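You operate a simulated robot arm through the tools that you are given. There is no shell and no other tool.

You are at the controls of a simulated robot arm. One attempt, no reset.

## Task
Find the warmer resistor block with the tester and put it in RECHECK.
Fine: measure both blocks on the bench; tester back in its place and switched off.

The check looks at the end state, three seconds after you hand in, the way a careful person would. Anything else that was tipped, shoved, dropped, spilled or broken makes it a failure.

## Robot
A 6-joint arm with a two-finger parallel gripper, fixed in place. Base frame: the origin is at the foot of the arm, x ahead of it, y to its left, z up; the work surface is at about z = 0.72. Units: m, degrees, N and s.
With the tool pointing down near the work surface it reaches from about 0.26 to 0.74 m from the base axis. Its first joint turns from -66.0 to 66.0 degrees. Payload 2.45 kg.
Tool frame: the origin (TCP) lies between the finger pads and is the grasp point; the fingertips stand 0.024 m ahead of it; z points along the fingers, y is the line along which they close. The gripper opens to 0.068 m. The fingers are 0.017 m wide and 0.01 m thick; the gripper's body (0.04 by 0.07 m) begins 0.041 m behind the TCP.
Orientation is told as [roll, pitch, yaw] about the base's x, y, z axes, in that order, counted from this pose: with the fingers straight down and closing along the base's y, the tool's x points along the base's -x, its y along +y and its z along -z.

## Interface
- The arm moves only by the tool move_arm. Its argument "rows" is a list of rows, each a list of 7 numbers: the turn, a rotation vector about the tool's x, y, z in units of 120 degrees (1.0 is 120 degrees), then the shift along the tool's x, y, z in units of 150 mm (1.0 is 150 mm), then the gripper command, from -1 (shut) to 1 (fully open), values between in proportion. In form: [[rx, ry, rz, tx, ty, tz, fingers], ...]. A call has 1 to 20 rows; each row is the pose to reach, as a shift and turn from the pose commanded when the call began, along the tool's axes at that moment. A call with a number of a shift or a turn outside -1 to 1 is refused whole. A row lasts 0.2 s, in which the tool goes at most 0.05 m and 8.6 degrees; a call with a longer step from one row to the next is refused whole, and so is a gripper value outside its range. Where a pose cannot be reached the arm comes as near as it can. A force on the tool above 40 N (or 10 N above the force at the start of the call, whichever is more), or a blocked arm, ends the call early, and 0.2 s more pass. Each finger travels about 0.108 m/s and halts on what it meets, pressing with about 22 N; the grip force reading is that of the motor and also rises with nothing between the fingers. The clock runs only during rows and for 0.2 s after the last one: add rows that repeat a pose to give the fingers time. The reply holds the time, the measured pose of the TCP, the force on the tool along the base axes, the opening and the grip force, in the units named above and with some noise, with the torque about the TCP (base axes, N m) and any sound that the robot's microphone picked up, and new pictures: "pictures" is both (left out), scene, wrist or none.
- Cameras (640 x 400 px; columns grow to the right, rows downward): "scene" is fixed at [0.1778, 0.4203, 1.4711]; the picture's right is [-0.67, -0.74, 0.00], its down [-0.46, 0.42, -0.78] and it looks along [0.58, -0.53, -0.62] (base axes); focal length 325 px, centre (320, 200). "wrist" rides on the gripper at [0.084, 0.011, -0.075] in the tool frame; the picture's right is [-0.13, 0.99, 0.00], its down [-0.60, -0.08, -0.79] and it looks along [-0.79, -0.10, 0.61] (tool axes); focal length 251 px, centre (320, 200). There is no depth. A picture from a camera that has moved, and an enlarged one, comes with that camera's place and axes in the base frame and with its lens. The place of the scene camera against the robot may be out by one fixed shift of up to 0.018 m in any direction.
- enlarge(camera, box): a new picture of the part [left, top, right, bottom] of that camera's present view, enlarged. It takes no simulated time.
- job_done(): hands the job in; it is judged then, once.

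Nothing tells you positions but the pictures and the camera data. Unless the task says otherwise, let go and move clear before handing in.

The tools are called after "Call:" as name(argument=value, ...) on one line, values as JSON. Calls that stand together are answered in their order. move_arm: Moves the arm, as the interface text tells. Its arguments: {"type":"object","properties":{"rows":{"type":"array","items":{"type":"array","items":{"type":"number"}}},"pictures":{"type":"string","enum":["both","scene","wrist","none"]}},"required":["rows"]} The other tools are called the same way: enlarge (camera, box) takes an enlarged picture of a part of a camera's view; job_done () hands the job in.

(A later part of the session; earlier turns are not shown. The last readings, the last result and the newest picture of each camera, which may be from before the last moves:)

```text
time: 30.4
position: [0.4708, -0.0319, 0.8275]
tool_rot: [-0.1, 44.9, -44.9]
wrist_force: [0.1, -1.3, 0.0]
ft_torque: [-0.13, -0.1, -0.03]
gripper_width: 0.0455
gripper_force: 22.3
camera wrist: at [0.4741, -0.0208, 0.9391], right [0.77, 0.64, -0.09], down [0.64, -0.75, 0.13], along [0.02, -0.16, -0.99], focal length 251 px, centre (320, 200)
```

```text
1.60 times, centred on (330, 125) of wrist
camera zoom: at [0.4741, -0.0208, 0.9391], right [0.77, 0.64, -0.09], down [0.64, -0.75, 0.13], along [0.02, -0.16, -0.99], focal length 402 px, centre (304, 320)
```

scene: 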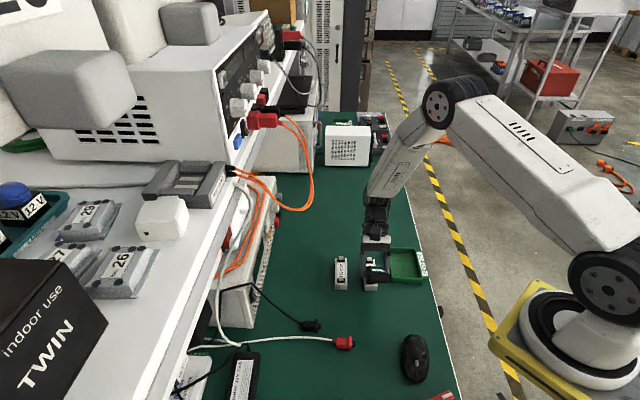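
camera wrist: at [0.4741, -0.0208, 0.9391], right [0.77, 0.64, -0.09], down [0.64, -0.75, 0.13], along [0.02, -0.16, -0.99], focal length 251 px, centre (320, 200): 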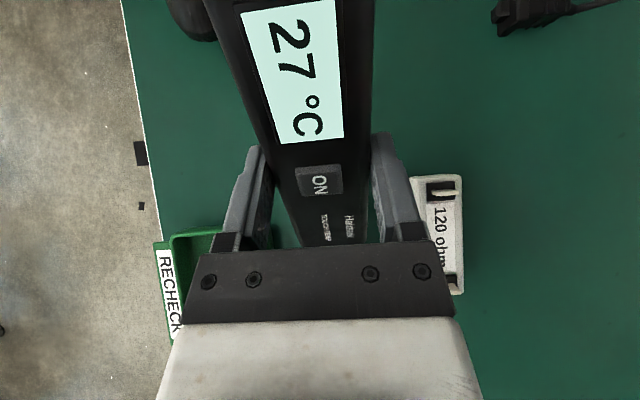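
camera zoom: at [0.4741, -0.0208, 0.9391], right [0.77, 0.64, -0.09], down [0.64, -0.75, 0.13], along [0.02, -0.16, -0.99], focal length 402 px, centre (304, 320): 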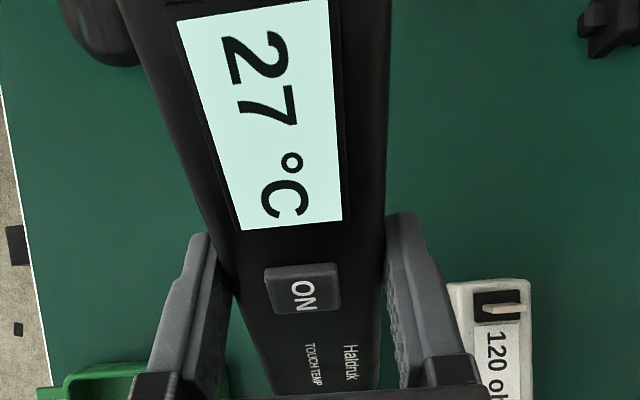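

Readings are settled: 120 ohm = 57 °C and 47 ohm = 27 °C, so the 120 ohm block is the warmer one. Next I'll put the tester back, starting by lifting clear and moving back toward its place.

Call:
move_arm(rows=[[0, 0, 0, 0.06, 0, -0.06, -1], [0, 0, 0, 0.16, 0, -0.16, -1], [0, 0, 0, 0.2357, 0.1, -0.2357, -1], [0, 0, 0, 0.2357, 0.28, -0.2357, -1], [0, 0, 0, 0.2357, 0.46, -0.2357, -1], [0, 0, 0, 0.2357, 0.6, -0.2357, -1], [0, 0, 0, 0.2357, 0.639, -0.2357, -1], [0, 0, 0, 0.2357, 0.639, -0.2357, -1]], pictures="scene")

Call:
move_arm(rows=[[0, -0.05, 0, -0.05, 0.06, -0.05, -1], [0, -0.11, 0, -0.12, 0.15, -0.12, -1], [0, -0.17, 0, -0.19, 0.24, -0.19, -1], [0, -0.23, 0, -0.26, 0.33, -0.26, -1], [0, -0.29, 0, -0.33, 0.41, -0.33, -1], [0, -0.34, 0, -0.385, 0.475, -0.385, -1], [0, -0.375, 0, -0.4094, 0.5, -0.4094, -1], [0, -0.375, 0, -0.52, 0.5, -0.3, -1], [0, -0.375, 0, -0.65, 0.5, -0.17, -1], [0, -0.375, 0, -0.7383, 0.5, -0.0805, -1], [0, -0.375, 0, -0.7383, 0.5, -0.0805, -1], [0, -0.375, 0, -0.7383, 0.5, -0.0805, -1]])

Call:
enlarge(camera="scene", box=[270, 190, 430, 300])

```text
time: 32.2
position: [0.5386, 0.0342, 0.8775]
tool_rot: [0.0, 44.9, -45.1]
wrist_force: [-0.3, 0.3, -1.2]
ft_torque: [-0.02, -0.04, -0.01]
gripper_width: 0.0457
gripper_force: 22.5
```

scene: 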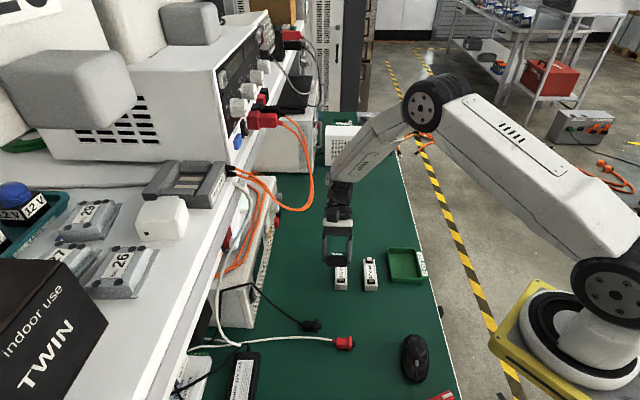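

```text
time: 34.8
position: [0.652, 0.0283, 0.8072]
tool_rot: [0.0, 0.0, -44.9]
wrist_force: [-0.6, 0.4, -1.2]
ft_torque: [0.06, -0.01, 0.04]
gripper_width: 0.0458
gripper_force: 21.9
camera wrist: at [0.6006, 0.0934, 0.8816], right [0.79, 0.61, 0.0], down [0.37, -0.48, 0.79], along [0.48, -0.63, -0.61], focal length 251 px, centre (320, 200)
```

scene: 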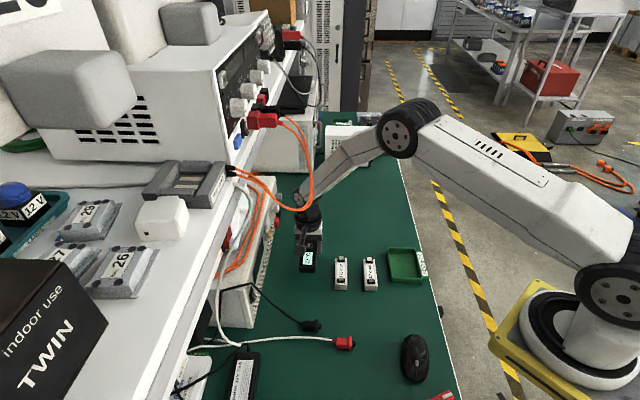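
wrist: 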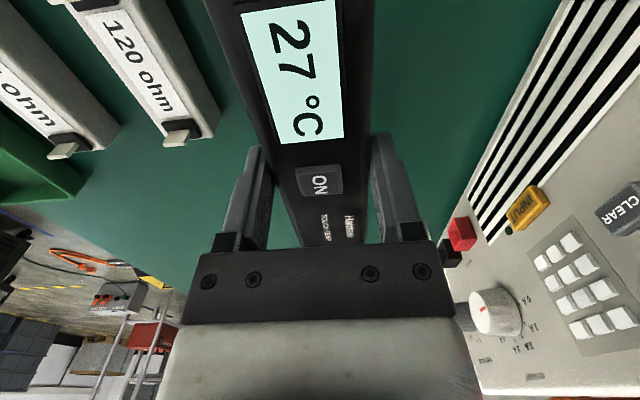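

```text
3.64 times, centred on (350, 245) of scene
camera zoom: at [0.1778, 0.4203, 1.4711], right [-0.67, -0.74, 0.0], down [-0.46, 0.42, -0.78], along [0.58, -0.53, -0.62], focal length 1183 px, centre (211, 36)
```

zoom: 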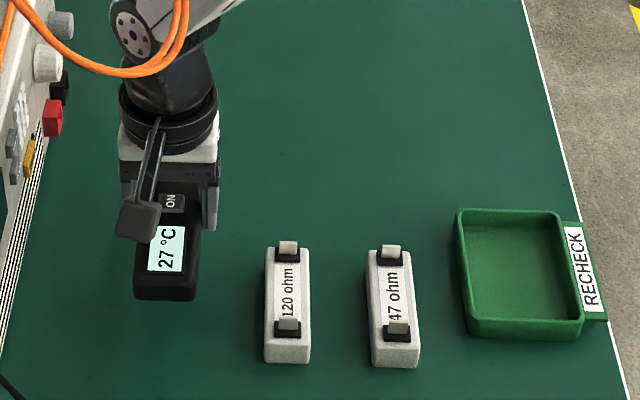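

The tester is back over its place at lift height, the grip is unchanged, and the blocks haven't moved. I'll lower it to the original height.

Call:
move_arm(rows=[[0, 0, 0, 0, 0, 0.12, -1], [0, 0, 0, 0, 0, 0.24, -1], [0, 0, 0, 0, 0, 0.33, -1], [0, 0, 0, 0, 0, 0.37, -1], [0, 0, 0, 0, 0, 0.385, -1], [0, 0, 0, 0, 0, 0.393, -1], [0, 0, 0, 0, 0, 0.398, -1], [0, 0, 0, 0, 0, 0.398, -1]])

Call:
enlarge(camera="scene", box=[270, 190, 430, 300])

```text
time: 36.6
position: [0.6522, 0.0259, 0.7472]
tool_rot: [0.0, 0.0, -45.0]
wrist_force: [0.0, -0.6, 0.4]
ft_torque: [0.16, 0.09, 0.02]
gripper_width: 0.0454
gripper_force: 21.7
camera wrist: at [0.6011, 0.0935, 0.8224], right [0.79, 0.61, 0.0], down [0.37, -0.48, 0.79], along [0.48, -0.63, -0.61], focal length 251 px, centre (320, 200)
```

scene: 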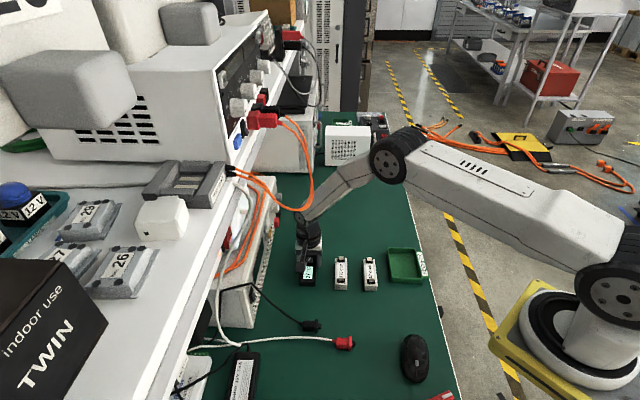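
wrist: 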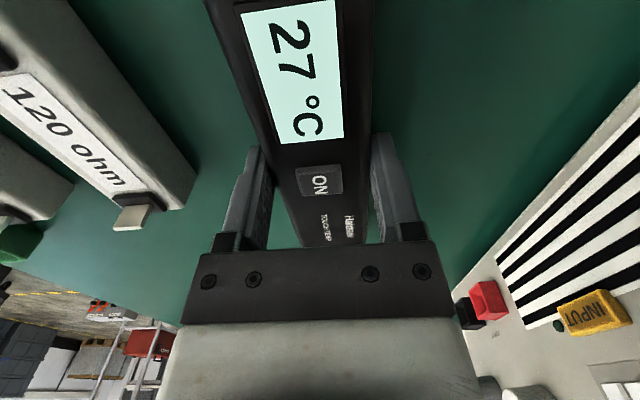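

```text
3.64 times, centred on (350, 245) of scene
camera zoom: at [0.1778, 0.4202, 1.4711], right [-0.67, -0.74, 0.0], down [-0.46, 0.42, -0.78], along [0.58, -0.53, -0.62], focal length 1183 px, centre (211, 36)
```

zoom: 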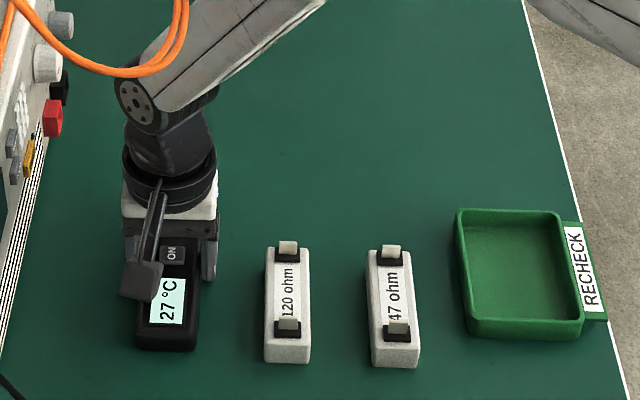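

It's down on the mat at the original height. I'll open the fingers, rise straight up, then close them over the button.

Call:
move_arm(rows=[[0, 0, 0, 0, 0, 0, 0.0], [0, 0, 0, 0, 0, 0, 1], [0, 0, 0, 0, 0, 0, 1], [0, 0, 0, 0, 0, -0.1, 1], [0, 0, 0, 0, 0, -0.25, 1], [0, 0, 0, 0, 0, -0.36, 1], [0, 0, 0, 0, 0, -0.36, 0], [0, 0, 0, 0, 0, -0.36, -1], [0, 0, 0, 0, 0, -0.36, -1], [0, 0, 0, 0, 0, -0.36, -1]])

Call:
enlarge(camera="wrist", box=[200, 0, 460, 180])

Call:
enlarge(camera="scene", box=[270, 200, 430, 300])

```text
time: 38.8
position: [0.6524, 0.0269, 0.8007]
tool_rot: [0.0, 0.0, -45.0]
wrist_force: [-0.8, -0.5, 0.5]
ft_torque: [0.03, 0.03, -0.01]
gripper_width: 0.0
gripper_force: 21.3
camera wrist: at [0.6014, 0.0933, 0.8763], right [0.79, 0.61, 0.0], down [0.37, -0.48, 0.79], along [0.48, -0.63, -0.61], focal length 251 px, centre (320, 200)
```

scene: 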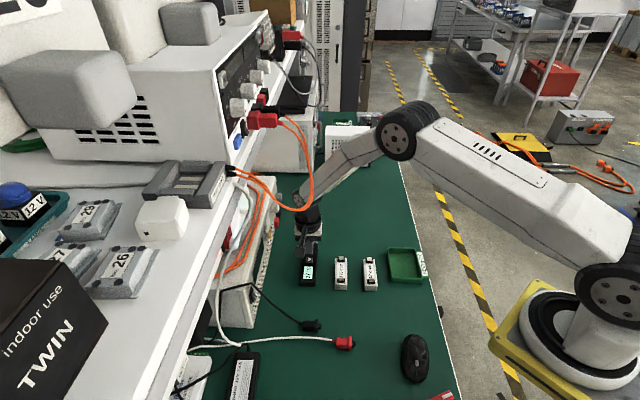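
wrist: 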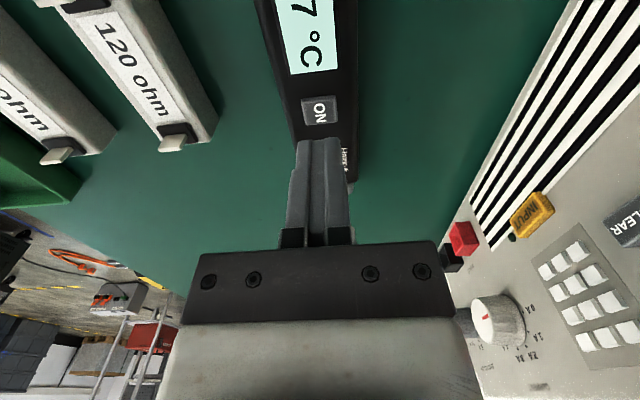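

```text
2.22 times, centred on (330, 90) of wrist
camera zoom: at [0.6014, 0.0933, 0.8763], right [0.79, 0.61, 0.0], down [0.37, -0.48, 0.79], along [0.48, -0.63, -0.61], focal length 559 px, centre (298, 444)
```

zoom: 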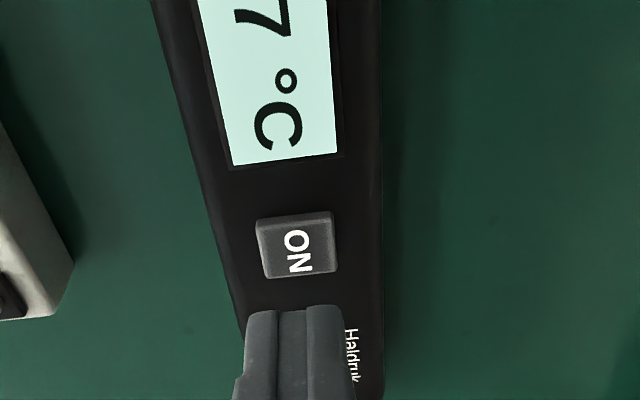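

```text
4.00 times, centred on (350, 250) of scene
camera zoom: at [0.1778, 0.4203, 1.4711], right [-0.67, -0.74, 0.0], down [-0.46, 0.42, -0.78], along [0.58, -0.53, -0.62], focal length 1301 px, centre (200, 0)
```

zoom: 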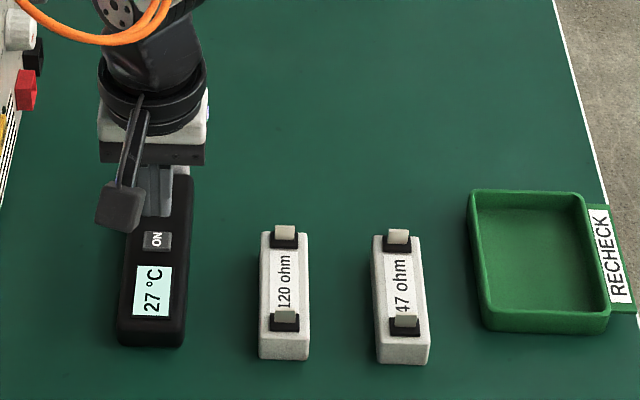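

The tester is back within about a millimetre of its old spot. I'll press the button the same way as before to switch it off.

Call:
move_arm(rows=[[0, 0, 0, 0, 0, 0.09, -1], [0, 0, 0, 0, 0, 0.16, -1], [0, 0, 0, 0, 0, 0.19, -1], [0, 0, 0, 0, 0, 0.197, -1], [0, 0, 0, 0, 0, 0.203, -1], [0, 0, 0, 0, 0, 0.209, -1], [0, 0, 0, 0, 0, 0.215, -1], [0, 0, 0, 0, 0, 0.215, -1]], pictures="wrist")

```text
time: 40.6
position: [0.6514, 0.0275, 0.7704]
tool_rot: [-0.1, 0.0, -45.1]
wrist_force: [-0.2, 1.4, 4.7]
ft_torque: [0.02, -0.01, -0.03]
gripper_width: 0.0
gripper_force: 22.1
heard: click
camera wrist: at [0.601, 0.0935, 0.8444], right [0.79, 0.61, 0.0], down [0.37, -0.48, 0.79], along [0.48, -0.63, -0.61], focal length 251 px, centre (320, 200)
```

wrist: 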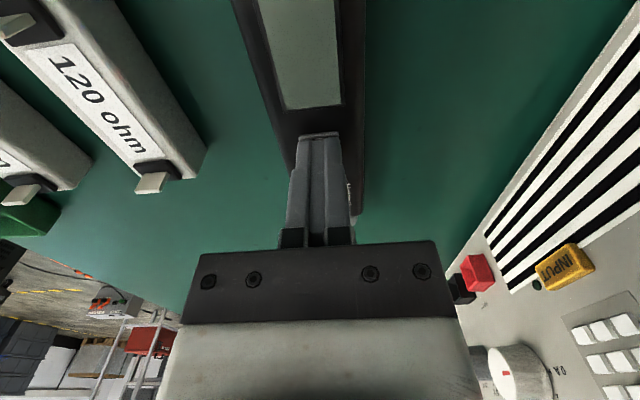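

The click came and the display is blank, so the tester is off. I'll rise straight up with the fingers closed, then open them and move to a spot overlooking the blocks and tray.

Call:
move_arm(rows=[[0, 0, 0, 0, 0, -0.07, -1], [0, 0, 0, 0, 0, -0.2, -1], [0, 0, 0, 0, 0, -0.4, 0], [0, 0, 0, 0, 0, -0.6, 1], [0, 0, 0, 0, 0, -0.8, 1], [0, 0, 0, 0, 0, -0.95, 1], [0, 0, 0, 0, 0, -0.95, 1]], pictures="scene")

Call:
move_arm(rows=[[0, 0, 0, 0.12, -0.2, -0.05, 1], [0, 0, 0, 0.25, -0.42, -0.1, 1], [0, 0, 0, 0.38, -0.64, -0.15, 1], [0, 0, 0, 0.5, -0.85, -0.22, 1], [0, 0, 0, 0.593, -1.0, -0.26, 1], [0, 0, 0, 0.593, -1.0, -0.26, 1]])

Call:
enlarge(camera="scene", box=[280, 220, 440, 310])

Call:
enlarge(camera="wrist", box=[160, 0, 440, 175])

```text
time: 42.2
position: [0.6526, 0.0275, 0.9116]
tool_rot: [0.1, 0.0, -45.0]
wrist_force: [-0.1, -1.3, -0.4]
ft_torque: [0.01, -0.02, 0.0]
gripper_width: 0.068
gripper_force: 0.0
```

scene: 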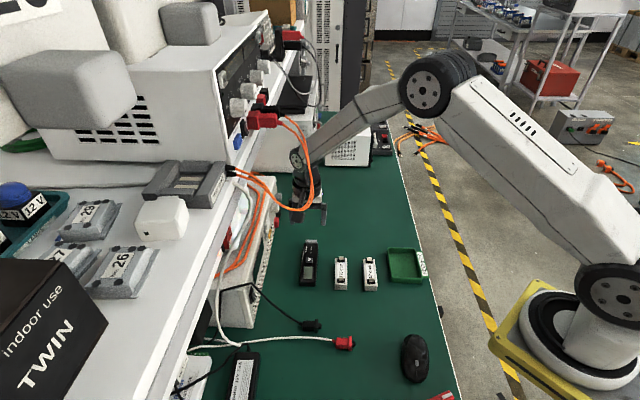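

```text
time: 43.6
position: [0.4842, -0.0154, 0.9515]
tool_rot: [0.0, 0.0, -45.1]
wrist_force: [-0.3, 0.6, -1.1]
ft_torque: [0.03, -0.02, -0.03]
gripper_width: 0.0679
gripper_force: 0.0
camera wrist: at [0.432, 0.0503, 1.0258], right [0.79, 0.61, 0.0], down [0.37, -0.48, 0.79], along [0.48, -0.63, -0.61], focal length 251 px, centre (320, 200)
```

scene: 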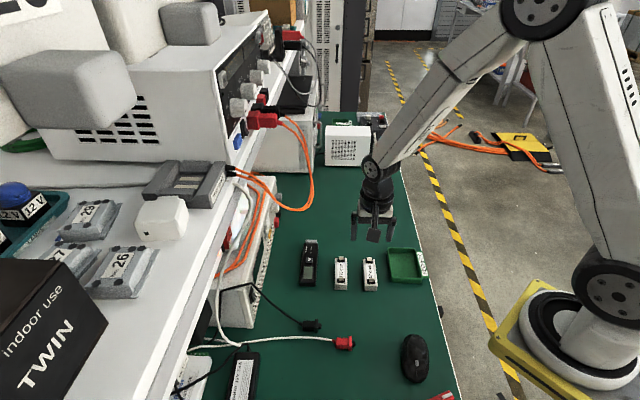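
wrist: 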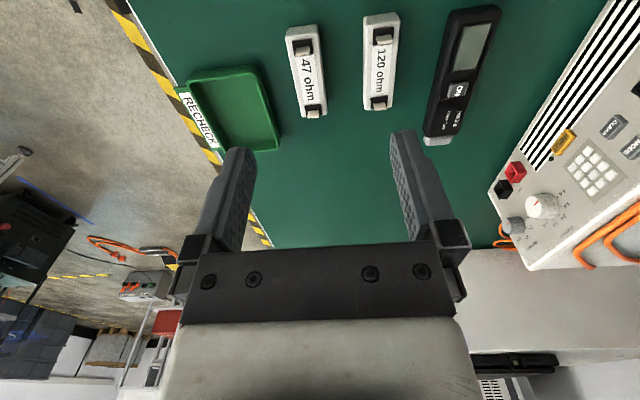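

```text
4.00 times, centred on (360, 265) of scene
camera zoom: at [0.1778, 0.4203, 1.4711], right [-0.67, -0.74, 0.0], down [-0.46, 0.42, -0.78], along [0.58, -0.53, -0.62], focal length 1301 px, centre (160, -60)
```

zoom: 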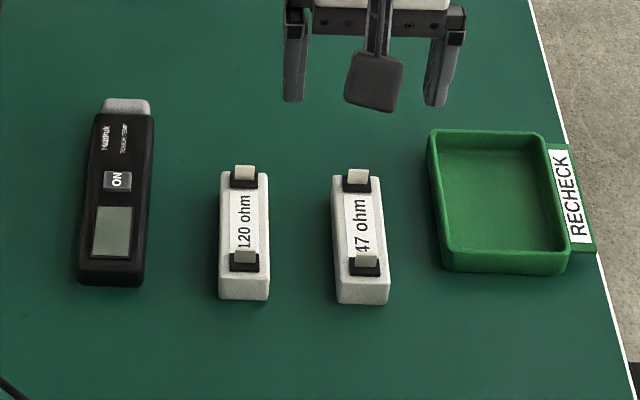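

```text
2.29 times, centred on (300, 88) of wrist
camera zoom: at [0.432, 0.0503, 1.0258], right [0.79, 0.61, 0.0], down [0.37, -0.48, 0.79], along [0.48, -0.63, -0.61], focal length 575 px, centre (366, 457)
```

zoom: 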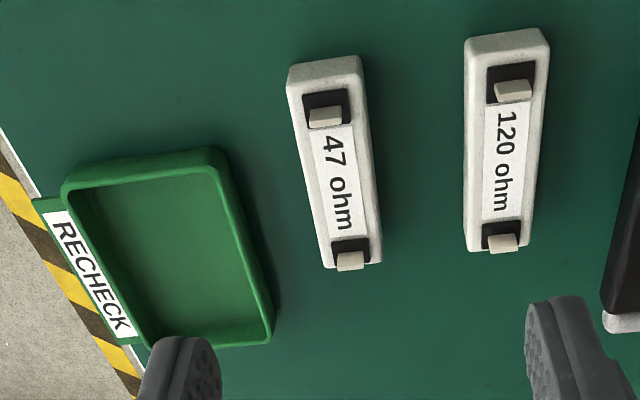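

The tester is off and exactly where it started. The tray interior is only slightly longer than the block, so I need careful measurements and will zoom in on both.

Call:
enlarge(camera="scene", box=[378, 240, 442, 290])

Call:
enlarge(camera="scene", box=[325, 250, 389, 300])

Call:
enlarge(camera="wrist", box=[170, 50, 298, 160])

Call:
enlarge(camera="wrist", box=[270, 0, 430, 130])

```text
8.00 times, centred on (410, 265) of scene
camera zoom: at [0.1778, 0.4203, 1.4711], right [-0.67, -0.74, 0.0], down [-0.46, 0.42, -0.78], along [0.58, -0.53, -0.62], focal length 2603 px, centre (-400, -320)
```

zoom: 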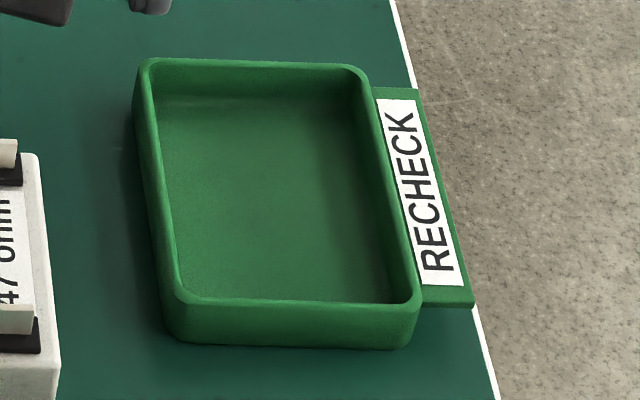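

```text
8.00 times, centred on (357, 275) of scene
camera zoom: at [0.1778, 0.4203, 1.4711], right [-0.67, -0.74, 0.0], down [-0.46, 0.42, -0.78], along [0.58, -0.53, -0.62], focal length 2603 px, centre (24, -400)
```

zoom: 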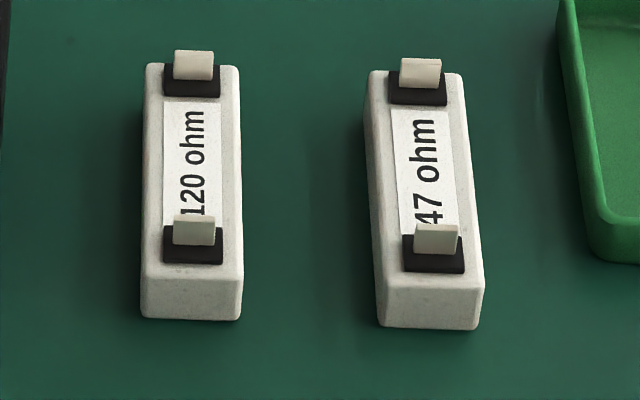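

```text
3.64 times, centred on (234, 105) of wrist
camera zoom: at [0.432, 0.0503, 1.0258], right [0.79, 0.61, 0.0], down [0.37, -0.48, 0.79], along [0.48, -0.63, -0.61], focal length 914 px, centre (633, 546)
```

zoom: 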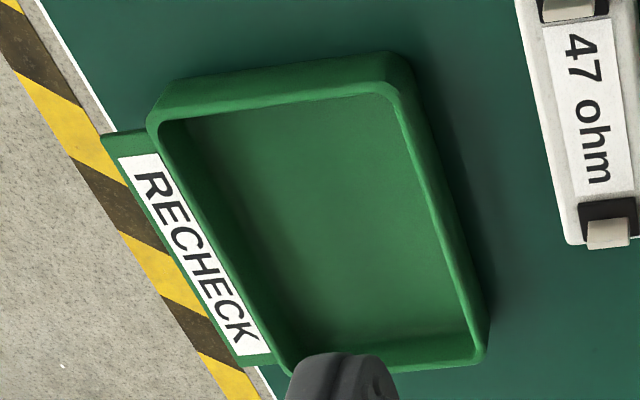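

```text
3.08 times, centred on (350, 65) of wrist
camera zoom: at [0.432, 0.0503, 1.0258], right [0.79, 0.61, 0.0], down [0.37, -0.48, 0.79], along [0.48, -0.63, -0.61], focal length 774 px, centre (228, 615)
```

zoom: 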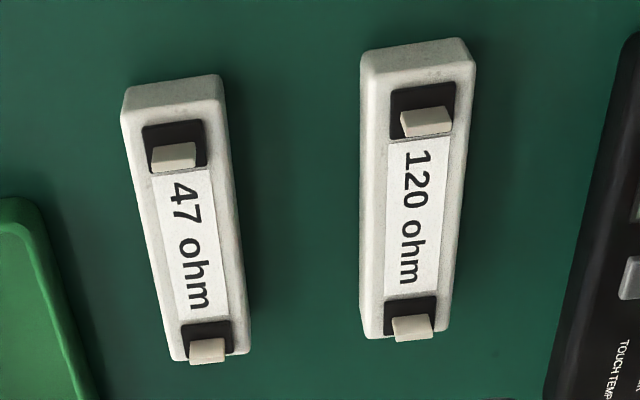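

The block is about 91 × 34 × 28 mm and the tray interior about 107 × 79 mm at the rim, centred near (0.466, -0.169), so it fits along the tray. I'll go over the 120 ohm block at (0.564, -0.014) with fingers open and check alignment.

Call:
move_arm(rows=[[0, 0, 0, -0.1, 0.11, 0.1, 1], [0, 0, 0, -0.2, 0.22, 0.3, 1], [0, 0, 0, -0.3, 0.32, 0.5, 1], [0, 0, 0, -0.365, 0.392, 0.7, 1], [0, 0, 0, -0.365, 0.392, 0.867, 1], [0, 0, 0, -0.365, 0.392, 0.867, 1]])

Call:
enlarge(camera="wrist", box=[190, 0, 450, 180])

```text
time: 45.0
position: [0.5648, -0.0131, 0.8202]
tool_rot: [0.0, 0.0, -45.0]
wrist_force: [-1.3, 0.4, 0.0]
ft_torque: [0.02, 0.02, 0.01]
gripper_width: 0.0683
gripper_force: 0.2
camera wrist: at [0.5126, 0.0532, 0.895], right [0.79, 0.61, 0.0], down [0.37, -0.48, 0.79], along [0.48, -0.63, -0.61], focal length 251 px, centre (320, 200)
```

scene: 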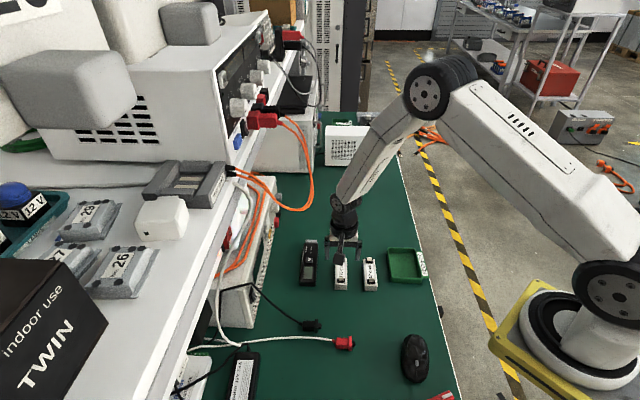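
wrist: 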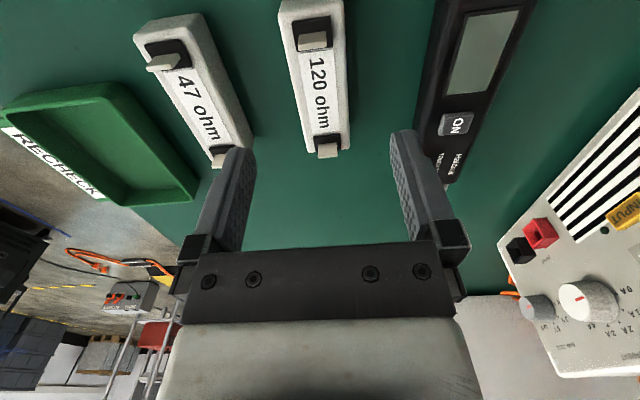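

```text
2.22 times, centred on (320, 90) of wrist
camera zoom: at [0.5126, 0.0532, 0.895], right [0.79, 0.61, 0.0], down [0.37, -0.48, 0.79], along [0.48, -0.63, -0.61], focal length 559 px, centre (320, 444)
```

zoom: 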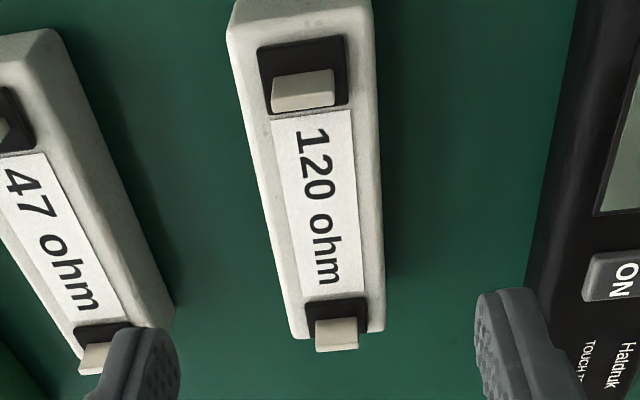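

The block is centred between the fingers to within about a millimetre, with clearance on both sides. I'll descend, grasp and lift.

Call:
move_arm(rows=[[0, 0, 0, 0, 0, 0.13, 1], [0, 0, 0, 0, 0, 0.26, 1], [0, 0, 0, 0, 0, 0.38, 1], [0, 0, 0, 0, 0, 0.435, 1], [0, 0, 0, 0, 0, 0.453, 1], [0, 0, 0, 0, 0, 0.453, 1]])

Call:
enlarge(camera="scene", box=[290, 200, 418, 300])

```text
time: 46.4
position: [0.5633, -0.0121, 0.7524]
tool_rot: [0.0, 0.0, -44.9]
wrist_force: [0.7, -0.4, -0.4]
ft_torque: [-0.01, 0.0, -0.01]
gripper_width: 0.0679
gripper_force: 0.1
camera wrist: at [0.5125, 0.0534, 0.8276], right [0.79, 0.61, 0.0], down [0.37, -0.48, 0.79], along [0.48, -0.63, -0.61], focal length 251 px, centre (320, 200)
```

scene: 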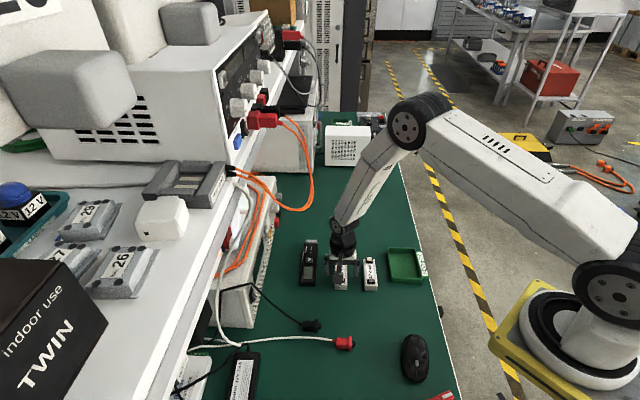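
wrist: 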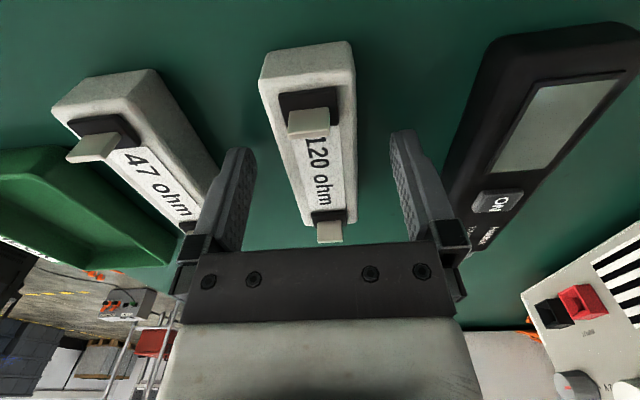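

```text
4.00 times, centred on (354, 250) of scene
camera zoom: at [0.1778, 0.4203, 1.4711], right [-0.67, -0.74, 0.0], down [-0.46, 0.42, -0.78], along [0.58, -0.53, -0.62], focal length 1301 px, centre (184, 0)
```

zoom: 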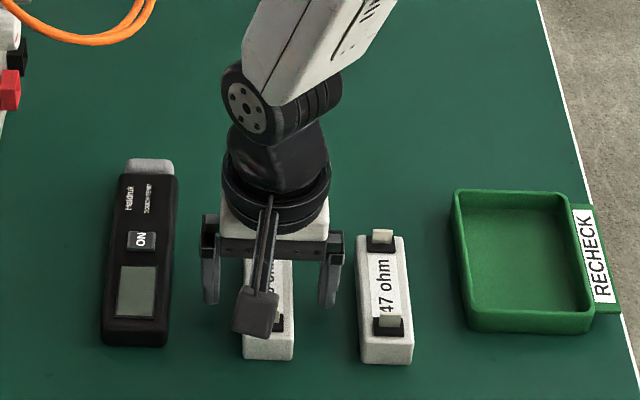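

The fingers straddle the block cleanly. Closing and lifting 10 cm.

Call:
move_arm(rows=[[0, 0, 0, 0, 0, 0, -1], [0, 0, 0, 0, 0, 0, -1], [0, 0, 0, 0, 0, 0, -1], [0, 0, 0, 0, 0, -0.04, -1], [0, 0, 0, 0, 0, -0.12, -1], [0, 0, 0, 0, 0, -0.26, -1], [0, 0, 0, 0, 0, -0.42, -1], [0, 0, 0, 0, 0, -0.57, -1], [0, 0, 0, 0, 0, -0.667, -1], [0, 0, 0, 0, 0, -0.667, -1]])

Call:
enlarge(camera="scene", box=[290, 200, 418, 300])

```text
time: 48.6
position: [0.5638, -0.0121, 0.8527]
tool_rot: [-0.1, 0.0, -45.1]
wrist_force: [0.0, -0.3, -1.2]
ft_torque: [-0.02, 0.02, -0.01]
gripper_width: 0.0336
gripper_force: 22.3
camera wrist: at [0.5122, 0.0537, 0.928], right [0.79, 0.61, 0.0], down [0.37, -0.48, 0.79], along [0.48, -0.63, -0.61], focal length 251 px, centre (320, 200)
```

scene: 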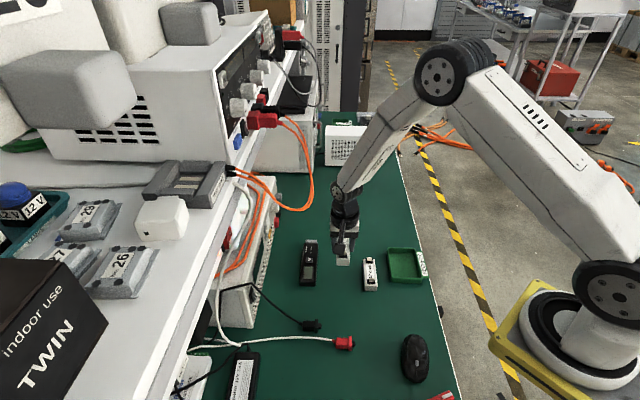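
wrist: 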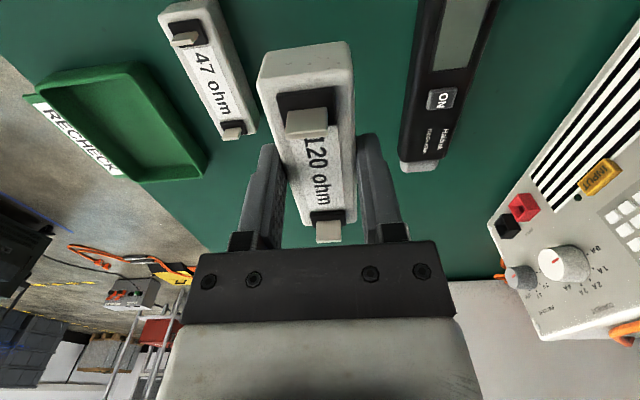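

```text
4.00 times, centred on (354, 250) of scene
camera zoom: at [0.1778, 0.4203, 1.4711], right [-0.67, -0.74, 0.0], down [-0.46, 0.42, -0.78], along [0.58, -0.53, -0.62], focal length 1301 px, centre (184, 0)
```

zoom: 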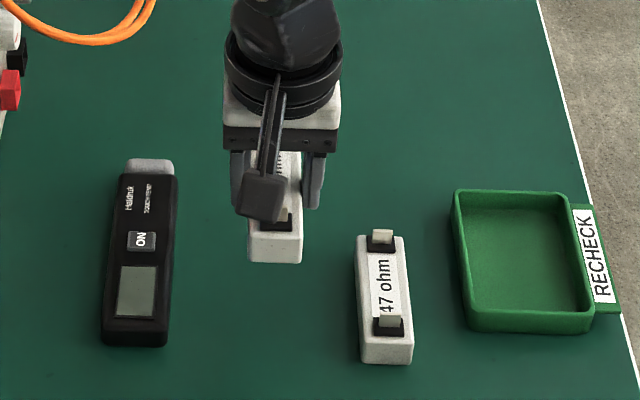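

I have the 120 ohm block and nothing else has shifted. I'll re-measure the tray from this viewpoint before carrying it over.

Call:
enlarge(camera="wrist", box=[20, 50, 220, 190])

Call:
enlarge(camera="wrist", box=[230, 20, 390, 250])

```text
2.86 times, centred on (120, 120) of wrist
camera zoom: at [0.5122, 0.0537, 0.928], right [0.79, 0.61, 0.0], down [0.37, -0.48, 0.79], along [0.48, -0.63, -0.61], focal length 718 px, centre (891, 429)
```

zoom: 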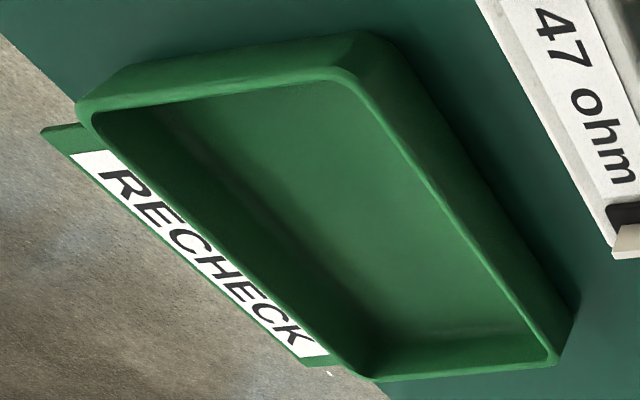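

```text
1.74 times, centred on (310, 135) of wrist
camera zoom: at [0.5122, 0.0537, 0.928], right [0.79, 0.61, 0.0], down [0.37, -0.48, 0.79], along [0.48, -0.63, -0.61], focal length 437 px, centre (337, 313)
```

zoom: 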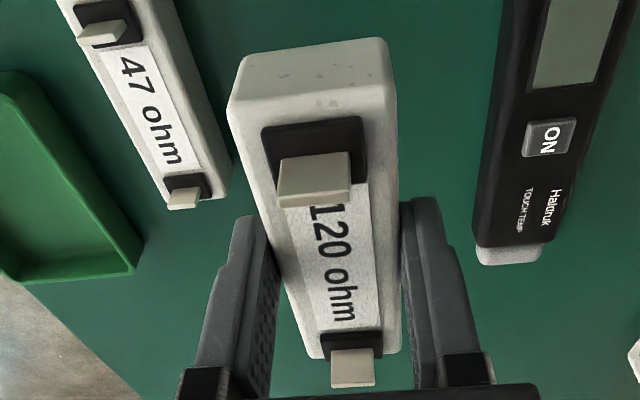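

Both views agree: the tray centre is at about (0.467, -0.169), its axis about -45.5°, and the interior 108 × 77 mm. I'll carry the block over the tray.

Call:
move_arm(rows=[[0, 0, 0, -0.05, -0.18, 0, -1], [0, 0, 0, -0.11, -0.38, 0, -1], [0, 0, 0, -0.17, -0.58, 0, -1], [0, 0, 0, -0.23, -0.78, 0, -1], [0, 0, 0, -0.273, -0.933, 0, -1], [0, 0, 0, -0.273, -0.933, 0, -1]], pictures="wrist")

Call:
move_arm(rows=[[0, 0, 0, 0, -0.1, 0, -1], [0, 0, 0, 0, -0.2, 0, -1], [0, 0, 0, 0, -0.254, 0, -1], [0, 0, 0, 0, -0.254, 0.08, -1], [0, 0, 0, 0, -0.254, 0.16, -1], [0, 0, 0, 0, -0.254, 0.16, -1]])

Call:
enlarge(camera="scene", box=[330, 200, 458, 300])

Call:
enlarge(camera="wrist", box=[180, 0, 460, 250])

```text
time: 50.0
position: [0.4932, -0.1404, 0.8535]
tool_rot: [0.0, -0.1, -45.0]
wrist_force: [-0.7, -0.3, -2.2]
ft_torque: [-0.02, -0.03, 0.02]
gripper_width: 0.0336
gripper_force: 22.3
camera wrist: at [0.4423, -0.0745, 0.9282], right [0.79, 0.61, 0.0], down [0.37, -0.48, 0.79], along [0.48, -0.63, -0.61], focal length 251 px, centre (320, 200)
```

wrist: 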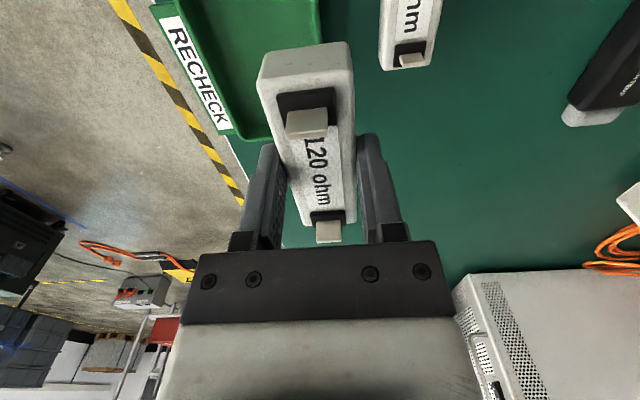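

```text
time: 51.4
position: [0.4648, -0.1686, 0.8285]
tool_rot: [0.0, -0.2, -44.9]
wrist_force: [0.6, -1.0, -1.5]
ft_torque: [-0.02, -0.04, 0.01]
gripper_width: 0.0337
gripper_force: 21.3
camera wrist: at [0.4151, -0.1016, 0.9037], right [0.79, 0.61, 0.0], down [0.37, -0.48, 0.79], along [0.48, -0.63, -0.61], focal length 251 px, centre (320, 200)
```

scene: 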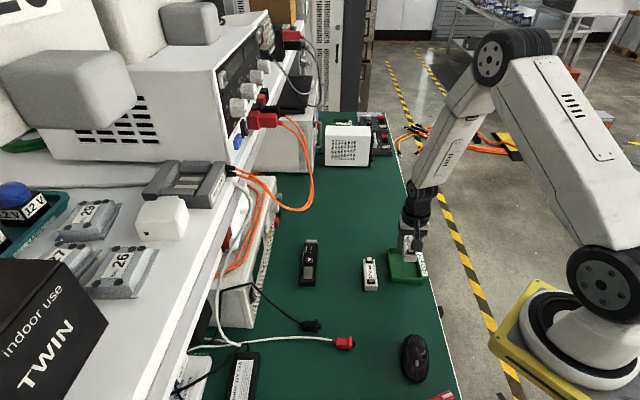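
wrist: 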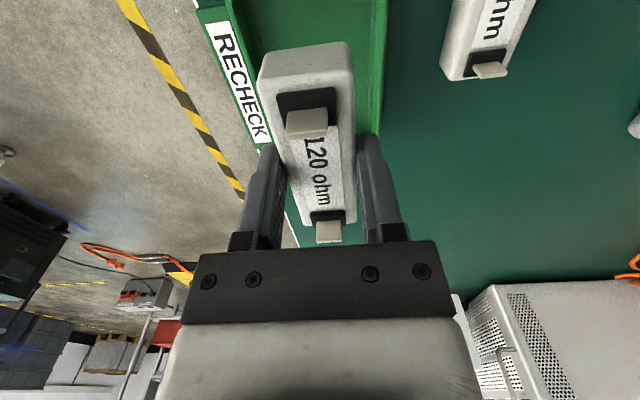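

```text
4.00 times, centred on (394, 250) of scene
camera zoom: at [0.1778, 0.4202, 1.4711], right [-0.67, -0.74, 0.0], down [-0.46, 0.42, -0.78], along [0.58, -0.53, -0.62], focal length 1301 px, centre (24, 0)
```

zoom: 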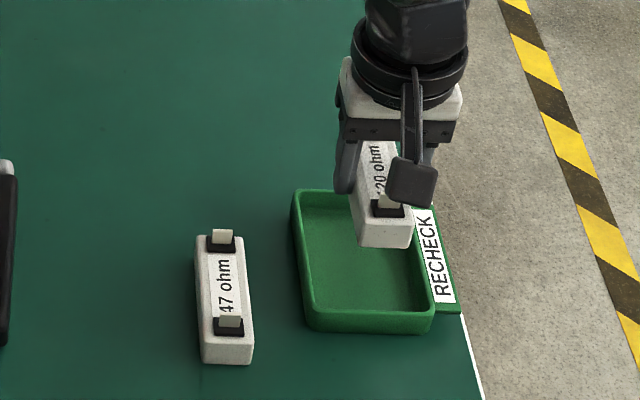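

```text
1.60 times, centred on (320, 125) of wrist
camera zoom: at [0.4151, -0.1016, 0.9037], right [0.79, 0.61, 0.0], down [0.37, -0.48, 0.79], along [0.48, -0.63, -0.61], focal length 402 px, centre (320, 320)
```

zoom: 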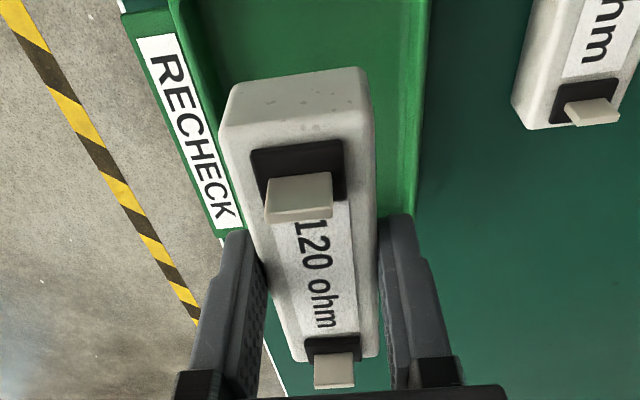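

The block is over the tray. From here the tray centre looks 2–3 mm to the tool's -y, so I'll shift by that and lower until it's just above the rim, then check again.

Call:
move_arm(rows=[[0, 0, 0, 0, -0.018, 0.08, -1], [0, 0, 0, 0, -0.018, 0.17, -1], [0, 0, 0, 0, -0.018, 0.25, -1], [0, 0, 0, 0, -0.018, 0.28, -1], [0, 0, 0, 0, -0.018, 0.28, -1]])

Call:
enlarge(camera="scene", box=[370, 220, 450, 290])

Call:
enlarge(camera="wrist", box=[200, 0, 440, 200])

```text
time: 52.6
position: [0.4654, -0.1701, 0.7862]
tool_rot: [0.1, 0.0, -45.0]
wrist_force: [0.7, 1.3, -2.0]
ft_torque: [0.03, -0.02, -0.02]
gripper_width: 0.0336
gripper_force: 21.8
camera wrist: at [0.4135, -0.1037, 0.861], right [0.79, 0.61, 0.0], down [0.37, -0.48, 0.79], along [0.48, -0.63, -0.61], focal length 251 px, centre (320, 200)
```

scene: 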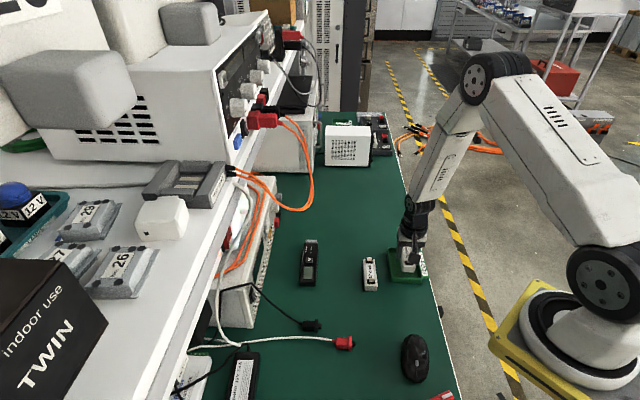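
wrist: 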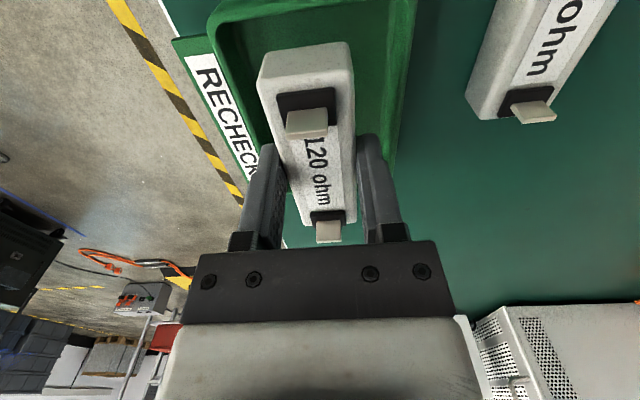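

```text
5.71 times, centred on (410, 255) of scene
camera zoom: at [0.1778, 0.4202, 1.4711], right [-0.67, -0.74, 0.0], down [-0.46, 0.42, -0.78], along [0.58, -0.53, -0.62], focal length 1859 px, centre (-194, -114)
```

zoom: 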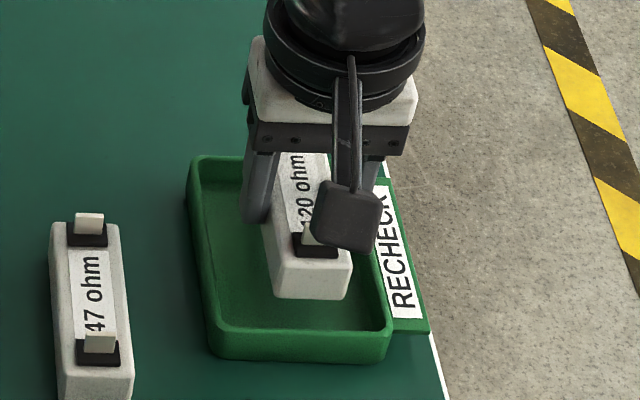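

```text
2.00 times, centred on (320, 100) of wrist
camera zoom: at [0.4135, -0.1037, 0.861], right [0.79, 0.61, 0.0], down [0.37, -0.48, 0.79], along [0.48, -0.63, -0.61], focal length 503 px, centre (320, 400)
```

zoom: 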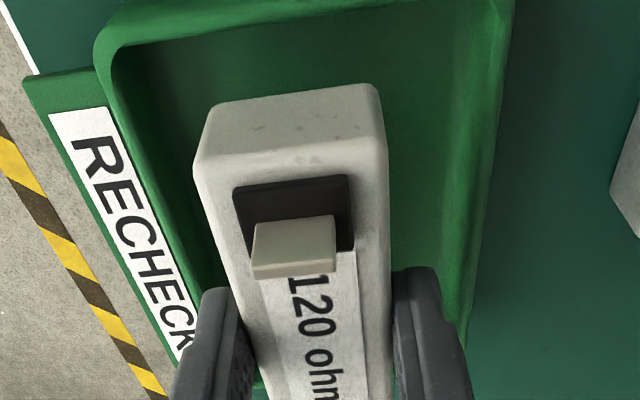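

The block is inside the tray outline on all sides, with about 8 mm at the ends. I'll lower into the tray slowly and watch for contact with the floor.

Call:
move_arm(rows=[[0, 0, 0, 0, 0, 0.06, -1], [0, 0, 0, 0, 0, 0.12, -1], [0, 0, 0, 0, 0, 0.16, -1], [0, 0, 0, 0, 0, 0.18, -1], [0, 0, 0, 0, 0, 0.19, -1], [0, 0, 0, 0, 0, 0.19, -1]])

Call:
enlarge(camera="scene", box=[370, 220, 450, 290])

```text
time: 54.0
position: [0.4656, -0.1705, 0.7576]
tool_rot: [0.0, -0.1, -45.0]
wrist_force: [0.0, -1.0, -2.0]
ft_torque: [0.0, -0.04, 0.0]
gripper_width: 0.0336
gripper_force: 21.7
camera wrist: at [0.4135, -0.1038, 0.8329], right [0.79, 0.61, 0.0], down [0.37, -0.48, 0.79], along [0.48, -0.63, -0.61], focal length 251 px, centre (320, 200)
```

scene: 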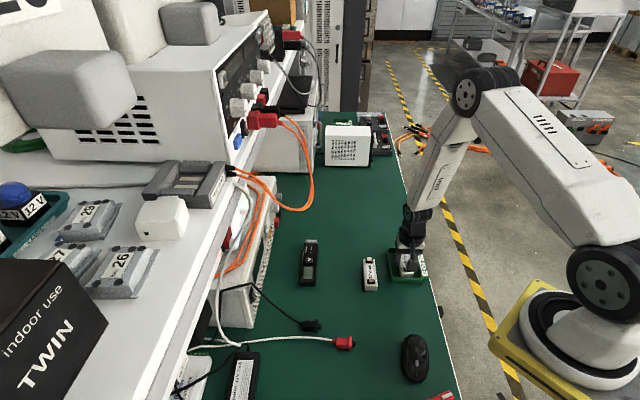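
wrist: 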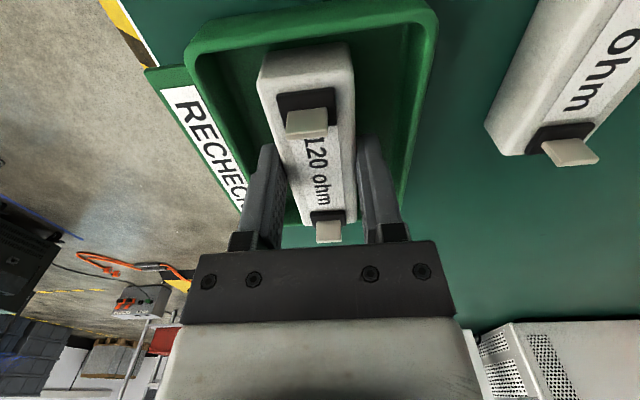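

```text
5.71 times, centred on (410, 255) of scene
camera zoom: at [0.1778, 0.4203, 1.4711], right [-0.67, -0.74, 0.0], down [-0.46, 0.42, -0.78], along [0.58, -0.53, -0.62], focal length 1859 px, centre (-194, -114)
```

zoom: 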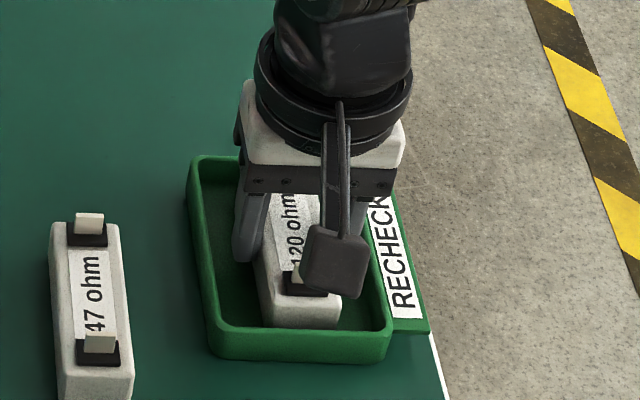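

It's inside the walls with no contact yet. I'll continue down in 1 mm steps.

Call:
move_arm(rows=[[0, 0, 0, 0, 0, 0.0067, -1], [0, 0, 0, 0, 0, 0.0133, -1], [0, 0, 0, 0, 0, 0.0167, -1], [0, 0, 0, 0, 0, 0.0167, -1]], pictures="none")

```text
time: 55.0
position: [0.465, -0.1699, 0.7564]
tool_rot: [0.0, -0.1, -45.0]
wrist_force: [-3.2, -0.4, 15.5]
ft_torque: [0.03, 0.13, -0.07]
gripper_width: 0.0337
gripper_force: 22.4
```

The block has reached the tray floor (about 17 N). I'll back off 0.8 mm, open partially so the fingers stay inside the tray walls, then rise.

Call:
move_arm(rows=[[0, 0, 0, 0, 0, -0.005, -1], [0, 0, 0, 0, 0, -0.005, -1], [0, 0, 0, 0, 0, -0.005, 0.05], [0, 0, 0, 0, 0, -0.005, 0.18], [0, 0, 0, 0, 0, -0.005, 0.18], [0, 0, 0, 0, 0, -0.005, 0.18]])

Call:
enlarge(camera="wrist", box=[180, 0, 460, 250])

```text
time: 56.4
position: [0.4657, -0.1706, 0.7562]
tool_rot: [0.0, 0.1, -45.0]
wrist_force: [0.0, -1.4, -0.8]
ft_torque: [0.02, 0.03, -0.02]
gripper_width: 0.0401
gripper_force: 0.0
camera wrist: at [0.4135, -0.1037, 0.8314], right [0.79, 0.61, 0.0], down [0.37, -0.48, 0.79], along [0.48, -0.63, -0.61], focal length 251 px, centre (320, 200)
```

scene: 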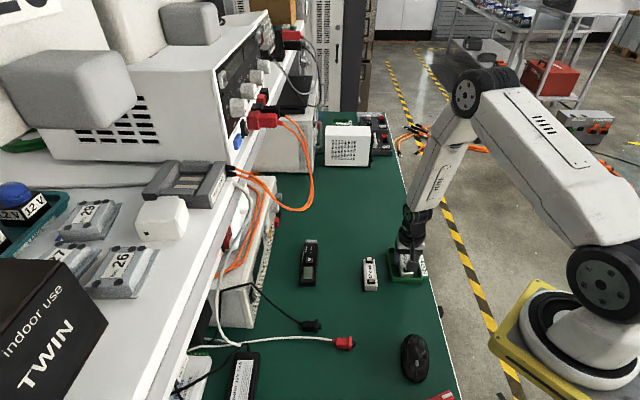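
wrist: 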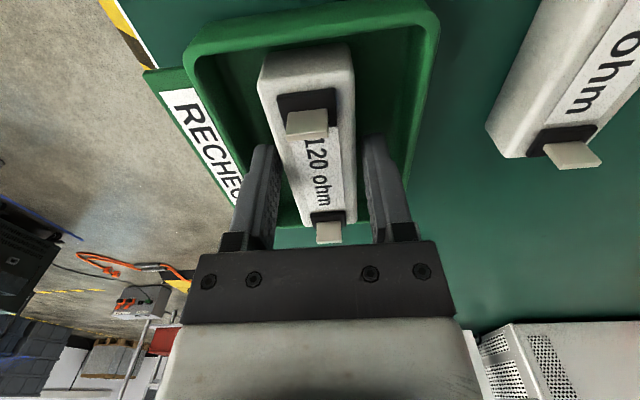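

```text
1.60 times, centred on (320, 125) of wrist
camera zoom: at [0.4135, -0.1037, 0.8314], right [0.79, 0.61, 0.0], down [0.37, -0.48, 0.79], along [0.48, -0.63, -0.61], focal length 402 px, centre (320, 320)
```

zoom: 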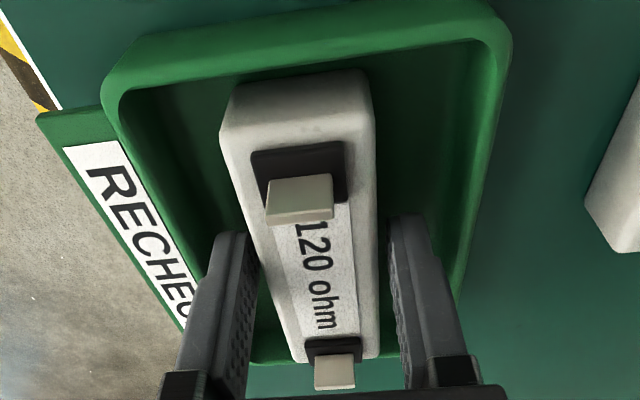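

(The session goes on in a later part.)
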